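You operate a simulated robot arm through the tools that you are given. There is no shell and no other tool. Be economical: measure what you need, move in short steps, check, and stop when the job is done.

Carry out the task below with a simulated robot arm. There is one attempt and no reset: what you move stays moved.

TASK
Stand the small parts dish beside the wide grease tin. It goes on the side that lies toward x +0.7, y +0.7 (a direction in the base frame), with about 3 cm between them.
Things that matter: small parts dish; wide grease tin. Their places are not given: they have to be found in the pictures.

It is judged by the outcome, as a careful person would: the job done as asked, and still so three seconds after it is handed in. It fails if anything else is knocked over, pushed out of place, dropped, spilled or broken.

THE ROBOT
A 7-joint arm with a two-finger parallel gripper, fixed in place. Base frame: the origin is at the foot of the arm, x ahead of it, y to its left, z up; the work surface is at about z = 0. Lengths are in mm, angles in rad, forces in N, time in s.
With the tool pointing down near the work surface it reaches from about 220 to 580 mm from the base axis. Its first joint turns from -1.152 to 1.152 rad. Payload 2.5 kg.
Tool frame: the origin (TCP) lies between the finger pads and is the grasp point; the fingertips stand 23 mm ahead of it; z points along the fingers, y is the line along which they close. The gripper opens to 94 mm. The fingers are 38 mm wide and 10 mm thick; the gripper's body (54 by 96 mm) begins 39 mm behind the TCP.
Orientation is that of the tool frame in the base frame, as a unit quaternion [w, x, y, z]. With the fingers straight down and closing along the base's y, the tool's x points along the base's -x, its y along +y and its z along -z.

THE INTERFACE
- The arm moves only by the tool play_rows. Its argument "series" is text: rows parted by semicolons, each of 7 numbers parted by spaces: the turn, a rotation vector about the base's x, y, z in units of 120 degrees (1.0 is 120 degrees), then the shift along the base's x, y, z in units of 150 mm (1.0 is 150 mm), then the gripper command, from -1 (fully open) to 1 (shut), values between in proportion. In form: wx wy wz tx ty tz claw; .... A call has 1 to 20 rows; each row is the pose to reach, as a shift and turn from the pose commanded when the call began. A call with a number of a shift or a turn outside -1 to 1 is refused whole. A row lasts 0.2 s, in which the tool goes at most 50 mm and 0.15 rad; a call with a longer step from one row to the next is refused whole, and so is a gripper value outside its range. A pose out of reach is approached as far as the arm can. The call stops where the force on the tool passes 40 N (or 10 N more than at its start, if that is more) or the arm is blocked; 0.2 s more then pass. The fingers move at their own pace (about 108 mm/s each) and stop on an object; they squeeze with about 38 N. The grip force told is the motor's: it shows also when the fingers shut on nothing. Time passes only in rows, and 0.2 s behind the last, so rows that repeat a pose let the fingers close. It gives the time, the measured TCP pose, the force on the tool (base axes), the opening and the grip force at its end, in the units of the frame above (readings bear some noise), and new pictures: "show" is both (left out), scene, wrist or none.
- Cameras (640 x 400 px; columns grow to the right, rows downward): "scene" is fixed at [97.1, -399.7, 536.4]; the picture's right is [0.94, -0.33, 0.00], its down [-0.21, -0.60, -0.77] and it looks along [0.25, 0.73, -0.63] (base axes); focal length 324 px, centre (320, 200). "wrist" rides on the gripper at [-39, 0, -44] in the tool frame; the picture's right is [0.00, -1.00, 0.00], its down [0.97, 0.00, -0.24] and it looks along [0.24, 0.00, 0.97] (tool axes); focal length 218 px, centre (320, 200).
- measure_at(camera, pixels): for up to 12 pixels [column, row] of the newest picture of that camera ("zoom" is the newest enlarged one), the place [x, y, z] in the base frame of the surface seen there, good to about 2 mm. No time passes.
- zoom(camera, box): a new picture of the part [left, top, right, bottom] of that camera's present view, enlarged. No time passes.
- close_job(): hands the job in; it is judged then, once.

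Work in short steps. Measure before you move; look again where a grasp or a placing could have gone wrong, and mend it. You have 60 turns and 120 pictures in all, the two below and enlarged ones among them. Open the gripper and draw the arm clear of the work before you hand the job in, unless the task says otherwise; then end with one line.

The tools are called as name(argument=value, ...) on one line, values as JSON. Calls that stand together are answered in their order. play_rows: Moves the arm, as the interface text tells. Its arguments: {"type":"object","properties":{"series":{"type":"string"},"show":{"type":"string","enum":["both","scene","wrist","none"]}},"required":["series"]} The other tools are called the same way: measure_at (camera, pixels) gives the place of the surface under pixels of a picture; zoom (camera, box) takes an enlarged picture of a part of a camera's view; close_job () hands the job in.

At the start:

```text
time_s: 0.0
tcp_pos: [313.4, -3.9, 244.2]
ee_rot: [-0.001, 0.001, 1.0, 0.001]
force: [0.2, -0.3, 0.2]
grip_width: 94.1
grip_force: 0.0
```

scene: 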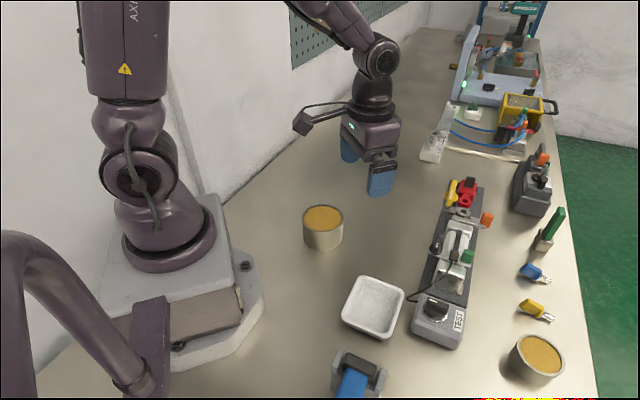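
wrist: 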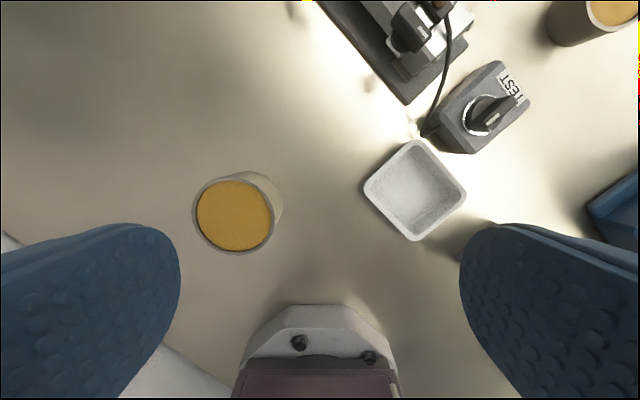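

Two tins (scene 323,227 and 537,358) and a white dish (373,306) are visible. I measure tin rims and the dish to tell which tin is wide.

measure_at(camera="scene", pixels=[[304, 219], [342, 219], [323, 207], [323, 231], [323, 218], [513, 355], [563, 357], [538, 337], [538, 378], [538, 356], [324, 247], [530, 384]])

measure_at(camera="scene", pixels=[[359, 277], [405, 292], [389, 338], [342, 318], [373, 305], [365, 328], [380, 285], [391, 314], [352, 297], [450, 322], [415, 325], [425, 300]])

zoom(camera="scene", box=[280, 180, 600, 400])

```text
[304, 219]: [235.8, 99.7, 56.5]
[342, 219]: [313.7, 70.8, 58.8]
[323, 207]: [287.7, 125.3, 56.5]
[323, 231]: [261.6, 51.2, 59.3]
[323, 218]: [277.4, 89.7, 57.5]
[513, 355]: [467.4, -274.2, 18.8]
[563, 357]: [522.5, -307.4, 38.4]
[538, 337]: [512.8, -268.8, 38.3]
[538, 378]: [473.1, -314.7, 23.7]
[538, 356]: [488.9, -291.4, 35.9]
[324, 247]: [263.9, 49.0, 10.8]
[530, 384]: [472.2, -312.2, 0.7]
```

```text
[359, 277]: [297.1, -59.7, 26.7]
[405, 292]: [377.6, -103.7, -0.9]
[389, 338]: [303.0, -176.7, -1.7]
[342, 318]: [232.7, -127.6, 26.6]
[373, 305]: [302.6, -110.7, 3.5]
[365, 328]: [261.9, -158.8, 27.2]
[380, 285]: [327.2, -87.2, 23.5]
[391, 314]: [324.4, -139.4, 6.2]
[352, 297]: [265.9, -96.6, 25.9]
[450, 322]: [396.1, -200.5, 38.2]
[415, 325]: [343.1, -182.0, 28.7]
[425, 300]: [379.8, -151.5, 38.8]
```

```text
1.82 times, centred on (440, 290) of scene
```

zoom: 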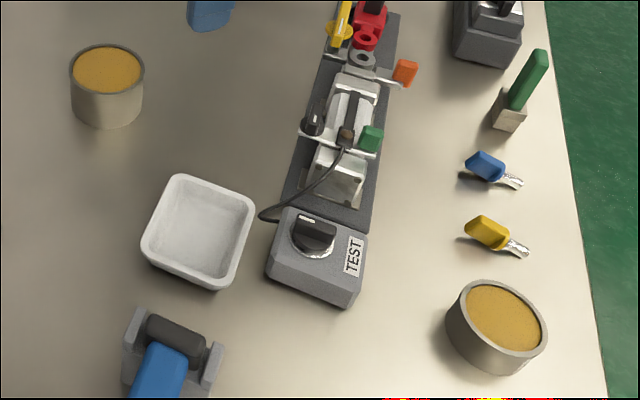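

zoom(camera="scene", box=[490, 320, 586, 380])

```text
6.67 times, centred on (538, 350) of scene
```

zoom: 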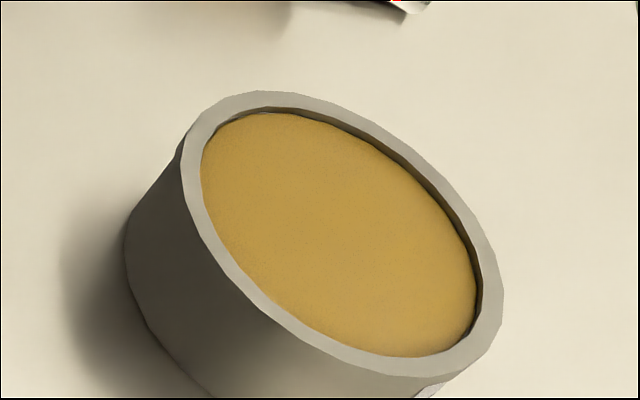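

measure_at(camera="zoom", pixels=[[190, 165], [270, 100], [495, 290], [410, 367], [260, 300], [430, 180], [340, 230], [200, 130]])

zoom(camera="scene", box=[275, 195, 371, 255])

```text
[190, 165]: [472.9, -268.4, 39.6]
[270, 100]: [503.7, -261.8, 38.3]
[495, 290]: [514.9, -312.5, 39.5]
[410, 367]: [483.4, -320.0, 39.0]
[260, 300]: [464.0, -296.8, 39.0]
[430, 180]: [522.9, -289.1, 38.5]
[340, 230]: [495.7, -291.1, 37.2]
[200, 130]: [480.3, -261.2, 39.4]
```

```text
6.67 times, centred on (323, 225) of scene
```

zoom: 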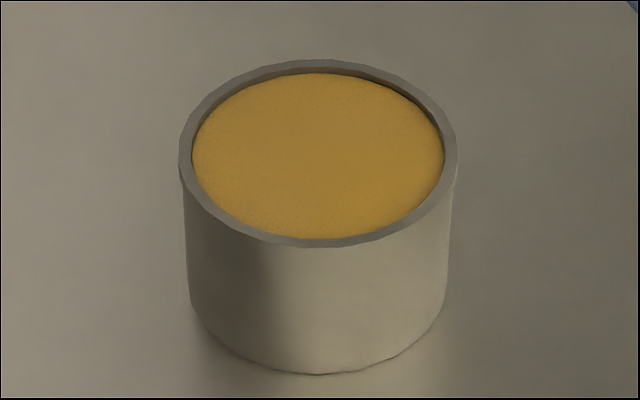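

Tin B is about 63 mm across and tin A about 85 mm, so A (323,225) is the wide one. Now exact rims of A, then the dish.

measure_at(camera="zoom", pixels=[[186, 155], [450, 150], [320, 65], [310, 242], [220, 95], [420, 92], [215, 215], [415, 217]])

zoom(camera="scene", box=[325, 265, 421, 345])

zoom(camera="wrist", box=[340, 120, 500, 250])

```text
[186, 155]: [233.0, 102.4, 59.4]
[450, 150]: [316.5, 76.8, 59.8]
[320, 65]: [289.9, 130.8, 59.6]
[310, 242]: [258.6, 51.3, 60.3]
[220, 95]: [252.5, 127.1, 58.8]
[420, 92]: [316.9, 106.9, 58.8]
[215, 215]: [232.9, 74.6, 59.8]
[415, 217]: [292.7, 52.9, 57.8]
```

```text
5.00 times, centred on (373, 305) of scene
```

zoom: 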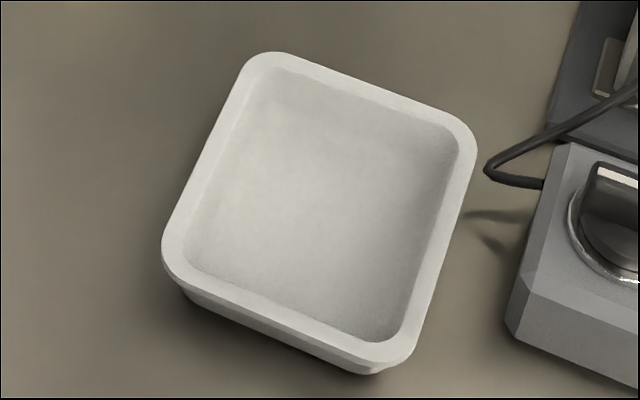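

```text
3.08 times, centred on (420, 185) of wrist
```

zoom: 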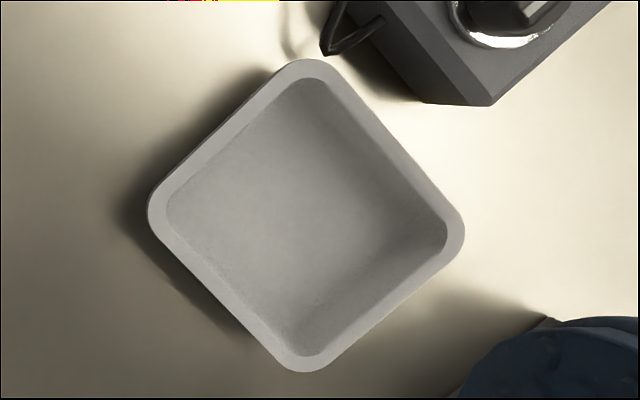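

measure_at(camera="zoom", pixels=[[300, 66], [455, 228], [302, 364], [156, 208], [226, 138], [382, 140], [382, 298], [230, 290], [300, 210]])

measure_at(camera="scene", pixels=[[374, 282], [415, 298], [409, 320], [365, 355], [350, 360], [412, 302]])

```text
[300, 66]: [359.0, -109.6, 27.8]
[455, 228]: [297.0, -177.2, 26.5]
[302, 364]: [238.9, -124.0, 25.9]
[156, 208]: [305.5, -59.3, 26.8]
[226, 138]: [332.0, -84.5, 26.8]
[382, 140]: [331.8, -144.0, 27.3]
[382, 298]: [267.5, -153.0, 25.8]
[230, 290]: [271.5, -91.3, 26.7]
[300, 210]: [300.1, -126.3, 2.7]
```

```text
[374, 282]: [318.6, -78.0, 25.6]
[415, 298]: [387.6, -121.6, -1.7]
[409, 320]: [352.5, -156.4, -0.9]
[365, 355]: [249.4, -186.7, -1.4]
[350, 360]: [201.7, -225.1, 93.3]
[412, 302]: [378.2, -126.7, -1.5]
```

The tin centre is (275,90), radius 44. The dish centre is about (300,-118), with its long axis about 46° from x, already lined up with the placing direction. I'll pinch its far (+x+y) wall at about (332,-85), so I turn -43.5° and hover above it.

play_rows(series="0 0 -0.0604 0.02 -0.09 -0.15 0.1; 0 0 -0.1208 0.04 -0.18 -0.3 0.1; 0 0 -0.1812 0.06 -0.27 -0.45 0.1; 0 0 -0.2416 0.08 -0.36 -0.6 0.1; 0 0 -0.302 0.1 -0.45 -0.75 0.1; 0 0 -0.3625 0.124 -0.54 -0.894 0.1; 0 0 -0.3625 0.124 -0.54 -0.894 0.1")

```text
time_s: 1.6
tcp_pos: [332.2, -84.3, 110.0]
ee_rot: [0.001, 0.371, 0.929, 0.0]
force: [-1.1, 0.7, 0.5]
grip_width: 42.2
grip_force: 0.1
```

scene: 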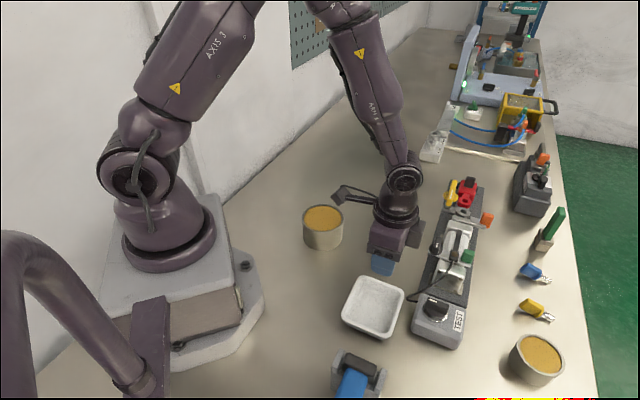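
wrist: 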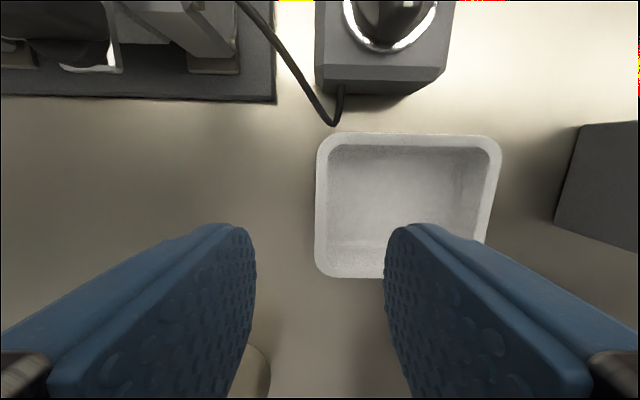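

The left wall (col 321) sits between the fingers. I check the pod sticking out at (340,195) for clearance over the tin, and the wall's position.

measure_at(camera="scene", pixels=[[338, 195], [342, 202], [350, 189], [370, 204], [414, 238]])

measure_at(camera="wrist", pixels=[[322, 160], [322, 205], [320, 255], [316, 205], [328, 205], [400, 138], [335, 120]])

```text
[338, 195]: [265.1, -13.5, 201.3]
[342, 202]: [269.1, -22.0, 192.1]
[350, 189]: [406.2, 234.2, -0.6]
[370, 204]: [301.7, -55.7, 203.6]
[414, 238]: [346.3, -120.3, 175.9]
```

```text
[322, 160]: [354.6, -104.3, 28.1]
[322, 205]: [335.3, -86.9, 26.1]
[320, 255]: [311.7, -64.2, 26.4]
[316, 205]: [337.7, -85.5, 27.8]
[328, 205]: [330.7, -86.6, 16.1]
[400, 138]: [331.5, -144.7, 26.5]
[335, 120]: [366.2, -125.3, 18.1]
```

Pod clearance is ample and the wall is centred under the TCP. Descend to z=31 with the fingertips at 8.

play_rows(series="0 0 0 0 0 -0.15 0.1; 0 0 0 0 0 -0.3 0.1; 0 0 0 0 0 -0.42 0.1; 0 0 0 0 0 -0.48 0.1; 0 0 0 0 0 -0.52 0.1; 0 0 0 0 0 -0.52 0.1")

```text
time_s: 3.0
tcp_pos: [332.0, -84.1, 33.0]
ee_rot: [0.0, 0.371, 0.929, -0.001]
force: [-0.3, 0.8, -0.4]
grip_width: 42.4
grip_force: 0.2
```

scene: 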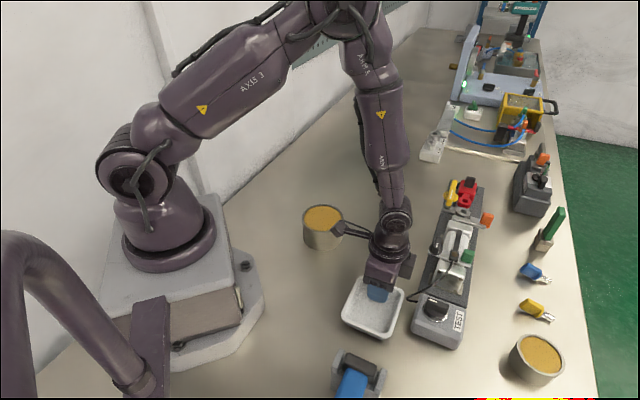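
wrist: 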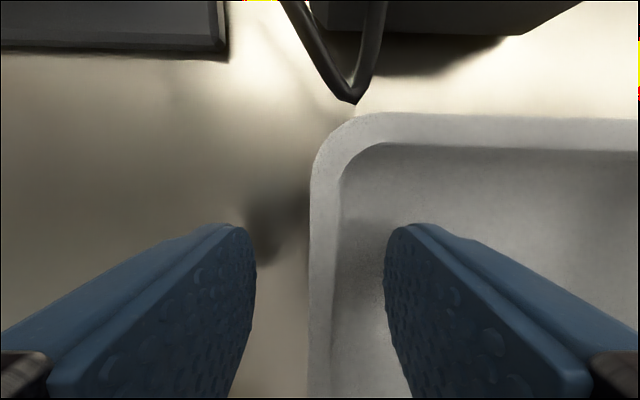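

The fingers straddle the wall (cols 250 and 385, wall at 325) without contact. Close on it.

play_rows(series="0 0 0 0 0 -0.01 0.5; 0 0 0 0 0 -0.01 1; 0 0 0 0 0 -0.01 1; 0 0 0 0 0 -0.01 1")

```text
time_s: 4.0
tcp_pos: [331.0, -84.5, 32.3]
ee_rot: [0.0, 0.371, 0.929, -0.001]
force: [-1.3, -0.3, 7.6]
grip_width: 5.6
grip_force: 37.9
```

scene: 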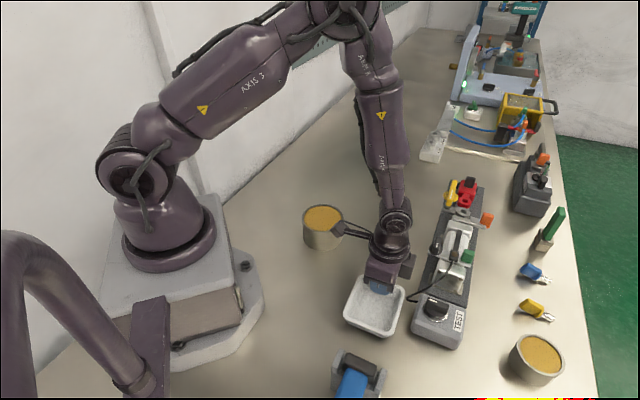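
wrist: 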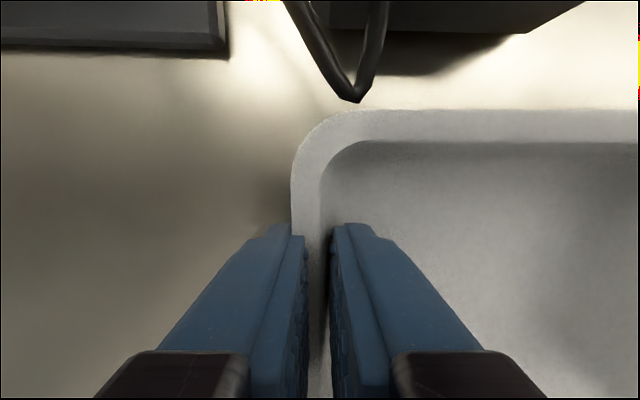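

Wall held (5.6 mm, 38 N). Lift straight up and check the dish's tilt.

play_rows(series="0 0 0 0 0 0.05 1; 0 0 0 0 0 0.15 1; 0 0 0 0 0 0.3 1; 0 0 0 0 0 0.45 1; 0 0 0 0 0 0.6 1; 0 0 0 0 0 0.75 1; 0 0 0 0 0 0.75 1")

```text
time_s: 5.6
tcp_pos: [332.0, -85.0, 143.2]
ee_rot: [0.0, 0.371, 0.929, -0.001]
force: [0.8, -0.1, -1.2]
grip_width: 3.2
grip_force: 38.1
```

scene: 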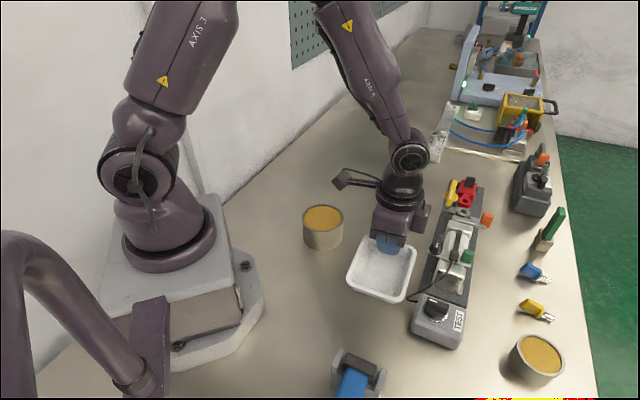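
wrist: 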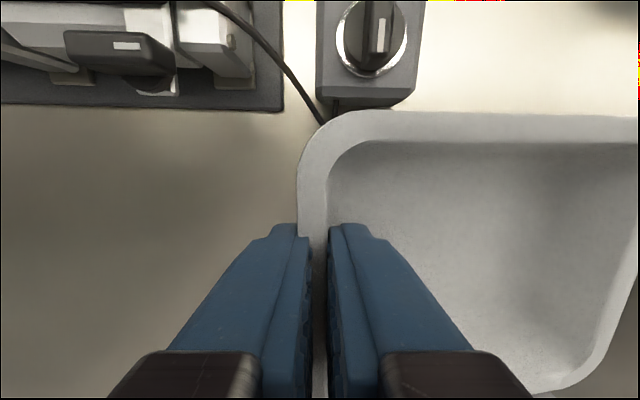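

The dish is held. Measure its rim for tilt and extent.

measure_at(camera="wrist", pixels=[[312, 180], [345, 122], [450, 125], [600, 130], [610, 310], [560, 380], [480, 180], [306, 215]])

measure_at(camera="scene", pixels=[[348, 277], [400, 299], [414, 250], [373, 287], [375, 292], [362, 240]])

zoom(camera="scene", box=[325, 215, 437, 315])

```text
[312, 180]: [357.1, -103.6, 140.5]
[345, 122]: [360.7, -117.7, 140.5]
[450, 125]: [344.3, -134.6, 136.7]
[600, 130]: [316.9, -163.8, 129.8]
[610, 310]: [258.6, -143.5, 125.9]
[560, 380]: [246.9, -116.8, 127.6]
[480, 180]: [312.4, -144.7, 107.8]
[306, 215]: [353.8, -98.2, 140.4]
```

```text
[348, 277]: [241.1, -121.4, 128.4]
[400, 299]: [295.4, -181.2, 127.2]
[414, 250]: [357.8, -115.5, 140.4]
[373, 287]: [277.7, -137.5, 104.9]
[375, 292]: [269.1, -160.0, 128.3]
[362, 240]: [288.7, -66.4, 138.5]
```

```text
4.00 times, centred on (381, 265) of scene
```

zoom: 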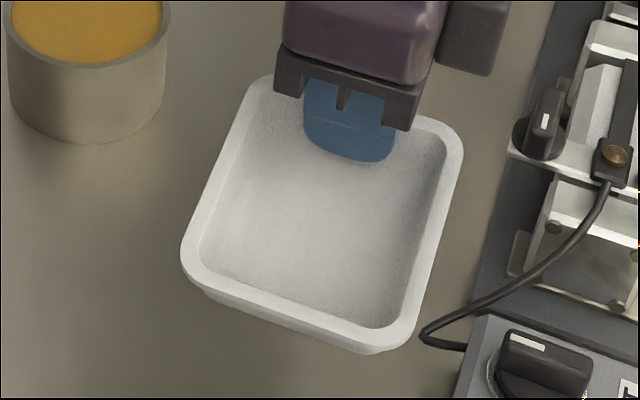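

The dish hangs about 8° low at its -x-y end; I'll level it by tilting the tool. First carry it, high, toward the place target TCP (393,210).

play_rows(series="0 0 0 0.03 0.12 0 1; 0 0 0 0.07 0.3 0 1; 0 0 0 0.11 0.5 0 1; 0 0 0 0.15 0.7 0 1; 0 0 0 0.18 0.87 0 1; 0 0 0 0.2 0.98 0 1; 0 0 0 0.2 0.98 0 1", show="none")

play_rows(series="0 0 0 0.03 0.12 0 1; -0.01 0.01 0 0.07 0.3 0 1; -0.02 0.02 0 0.11 0.5 0 1; -0.03 0.03 0 0.15 0.7 0 1; -0.04 0.04 0 0.18 0.87 0 1; -0.047 0.0445 0 0.207 0.99 0 1; -0.047 0.0445 0 0.207 0.99 0 1")

```text
time_s: 7.2
tcp_pos: [362.3, 63.4, 145.7]
ee_rot: [0.0, 0.37, 0.929, 0.0]
force: [1.0, 0.3, -0.9]
grip_width: 3.7
grip_force: 37.8
```

```text
time_s: 8.8
tcp_pos: [393.9, 209.9, 145.3]
ee_rot: [-0.025, 0.37, 0.926, -0.063]
force: [0.9, 0.0, -1.9]
grip_width: 3.5
grip_force: 37.7
```

scene: 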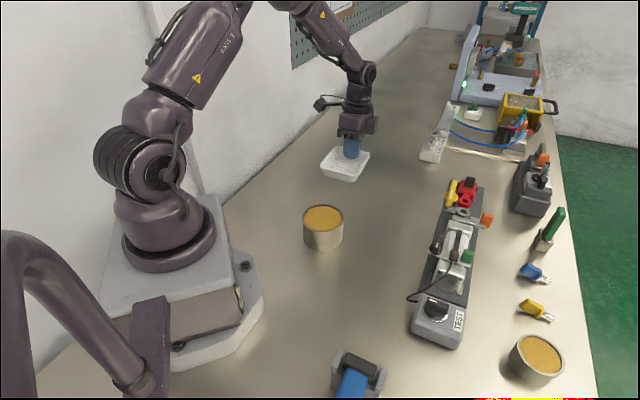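
wrist: 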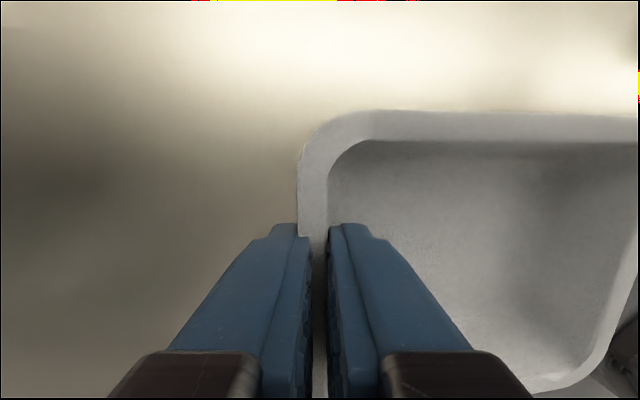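

Check the level and position of the rim now.

zoom(camera="scene", box=[300, 125, 396, 185])

measure_at(camera="wrist", pixels=[[312, 180], [345, 122], [450, 125], [600, 128], [612, 310], [560, 380], [480, 180], [306, 215]])

```text
6.67 times, centred on (348, 155) of scene
```

zoom: 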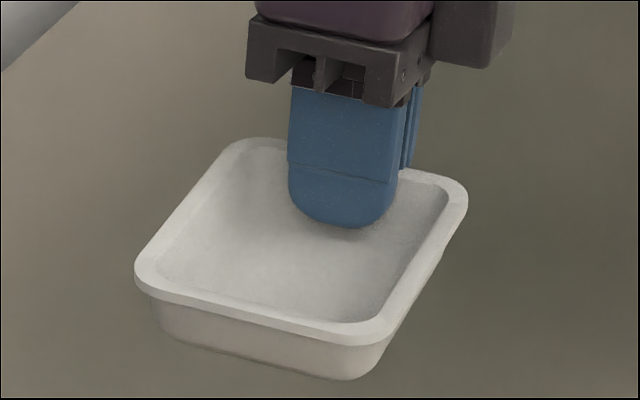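

```text
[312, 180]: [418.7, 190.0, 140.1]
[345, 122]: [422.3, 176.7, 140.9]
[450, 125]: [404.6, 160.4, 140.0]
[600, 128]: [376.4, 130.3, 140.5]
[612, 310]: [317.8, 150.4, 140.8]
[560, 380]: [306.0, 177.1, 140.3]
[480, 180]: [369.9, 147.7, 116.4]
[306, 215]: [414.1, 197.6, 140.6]
```

The rim is level at z≈140.5. Measure the tin-facing edge in the zoom to fix the gap.

measure_at(camera="zoom", pixels=[[140, 272], [155, 293], [250, 318], [350, 340], [250, 312], [200, 303], [300, 329], [460, 200], [235, 145]])

```text
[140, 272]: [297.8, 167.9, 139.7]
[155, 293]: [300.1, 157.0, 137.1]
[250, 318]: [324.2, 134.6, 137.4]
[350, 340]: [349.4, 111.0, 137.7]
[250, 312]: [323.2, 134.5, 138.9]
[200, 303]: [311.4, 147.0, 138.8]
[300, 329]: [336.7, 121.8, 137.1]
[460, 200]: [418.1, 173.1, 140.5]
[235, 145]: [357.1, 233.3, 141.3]
```

The tin-facing edge at (324,134.5) gives a gap of about 22 mm, so I shift +8 mm outward while lowering. The sideways alignment is exact.

play_rows(series="0 0 0 0.038 0.038 -0.1 1; 0 0 0 0.038 0.038 -0.25 1; 0 0 0 0.038 0.038 -0.4 1; 0 0 0 0.038 0.038 -0.55 1; 0 0 0 0.038 0.038 -0.65 1; 0 0 0 0.038 0.038 -0.7 1; 0 0 0 0.038 0.038 -0.73 1; 0 0 0 0.038 0.038 -0.73 1")

measure_at(camera="wrist", pixels=[[312, 180], [345, 122], [450, 125], [600, 128], [612, 310], [560, 380], [480, 180], [100, 100]])

```text
time_s: 10.6
tcp_pos: [398.5, 217.5, 33.3]
ee_rot: [-0.025, 0.37, 0.927, -0.063]
force: [0.2, 0.2, -2.6]
grip_width: 3.6
grip_force: 38.1
```

scene: 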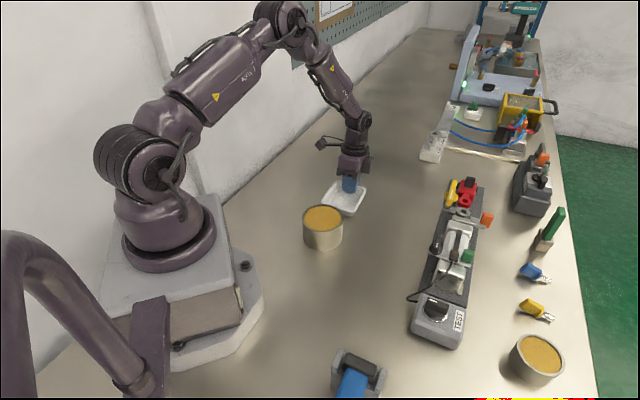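
wrist: 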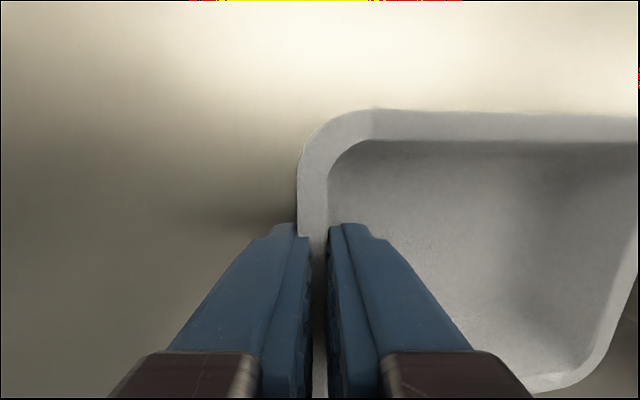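

```text
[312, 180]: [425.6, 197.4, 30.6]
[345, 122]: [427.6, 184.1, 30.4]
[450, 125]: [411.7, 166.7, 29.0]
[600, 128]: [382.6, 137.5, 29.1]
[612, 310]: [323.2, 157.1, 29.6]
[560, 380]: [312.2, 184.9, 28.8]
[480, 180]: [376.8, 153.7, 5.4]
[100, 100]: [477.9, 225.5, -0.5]
```

The rim is at z≈29.5, about 3 mm above resting, and the gap is about 30 mm. Lower 3 mm, then open partly.

play_rows(series="0 0 0 0 0 -0.01 1; 0 0 0 0 0 -0.02 1; 0 0 0 0 0 -0.02 1; 0 0 0 0 0 -0.02 0.7; 0 0 0 0 0 -0.02 0.4; 0 0 0 0 0 -0.02 0.4")

```text
time_s: 12.0
tcp_pos: [399.6, 216.6, 31.1]
ee_rot: [-0.025, 0.37, 0.926, -0.063]
force: [-0.6, 0.3, 0.0]
grip_width: 28.1
grip_force: 0.1
```

scene: 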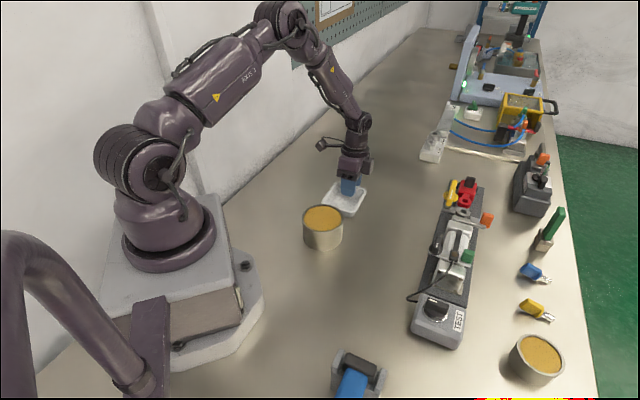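
wrist: 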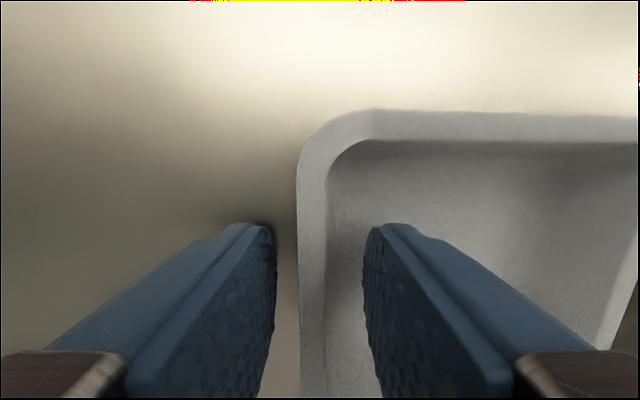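

Both fingers are free of the wall. Raise straight up and move the arm clear so the result can be seen.

play_rows(series="0 0 0 0 0 0.06 0.4; 0 0 0 0 0 0.15 0.4; 0 0 0 0 0 0.3 0.4; 0 0 0 0 0 0.5 0.4; 0 0 0 0 0 0.7 0.4; 0 0 0 0 0 0.9 0.4; 0 0 0 0.1 -0.1 0.98 0; 0 0 0 0.2 -0.3 0.98 -0.5; 0 0 0 0.2 -0.5 0.98 -1; 0 0 0 0.2 -0.7 0.98 -1; 0 0 0 0.2 -0.7 0.98 -1")

zoom(camera="scene", box=[285, 165, 397, 255])

```text
time_s: 14.4
tcp_pos: [428.9, 112.8, 177.3]
ee_rot: [-0.025, 0.369, 0.927, -0.063]
force: [-0.3, 0.4, -0.3]
grip_width: 93.9
grip_force: 0.0
```

scene: 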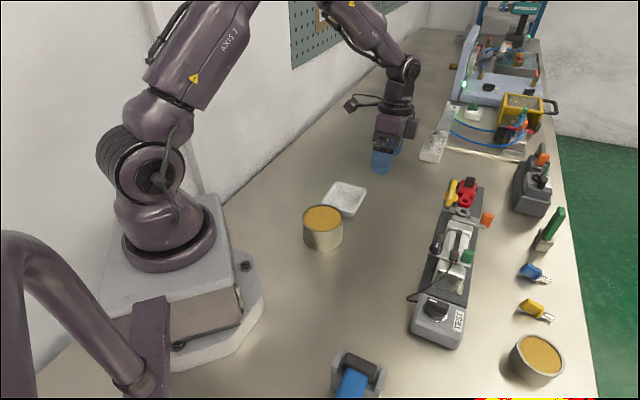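
wrist: 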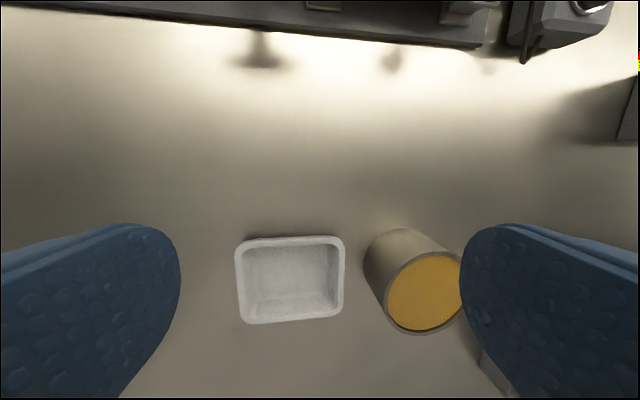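

```text
4.44 times, centred on (341, 210) of scene
```

zoom: 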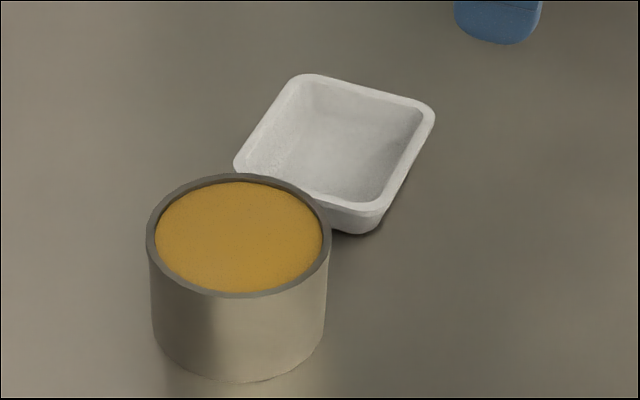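

Dish stands flat. Verify the gap by measurement (wrist: dish edge at col ~342, tin).

measure_at(camera="wrist", pixels=[[341, 245], [341, 275], [341, 310], [239, 250], [241, 315], [290, 240], [290, 318], [352, 280]])

measure_at(camera="zoom", pixels=[[240, 160], [380, 200], [430, 120], [310, 80], [152, 240], [325, 232], [240, 179], [240, 294]])

```text
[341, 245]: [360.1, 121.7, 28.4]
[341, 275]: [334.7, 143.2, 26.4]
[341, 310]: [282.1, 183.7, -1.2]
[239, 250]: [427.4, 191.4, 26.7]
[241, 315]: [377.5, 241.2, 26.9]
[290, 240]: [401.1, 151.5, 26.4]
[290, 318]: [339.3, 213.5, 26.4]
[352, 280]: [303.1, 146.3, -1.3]
```

```text
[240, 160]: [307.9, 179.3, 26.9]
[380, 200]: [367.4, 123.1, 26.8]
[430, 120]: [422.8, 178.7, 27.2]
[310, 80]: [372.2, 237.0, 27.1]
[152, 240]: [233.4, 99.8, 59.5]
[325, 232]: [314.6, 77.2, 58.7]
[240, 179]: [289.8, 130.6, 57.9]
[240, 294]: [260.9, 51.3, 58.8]
```

The rim is flat at z≈27. The gap to the tin is about 30–33 mm, the direction is within about 1° of (+0.7,+0.7), and the tin has not moved. The arm is clear and the gripper open, so I hand in.

close_job()

```text
The job is handed in.
```

The small parts dish stands flat beside the wide grease tin on its (+x,+y) side, with a gap of about 3 cm. I saw nothing else disturbed.
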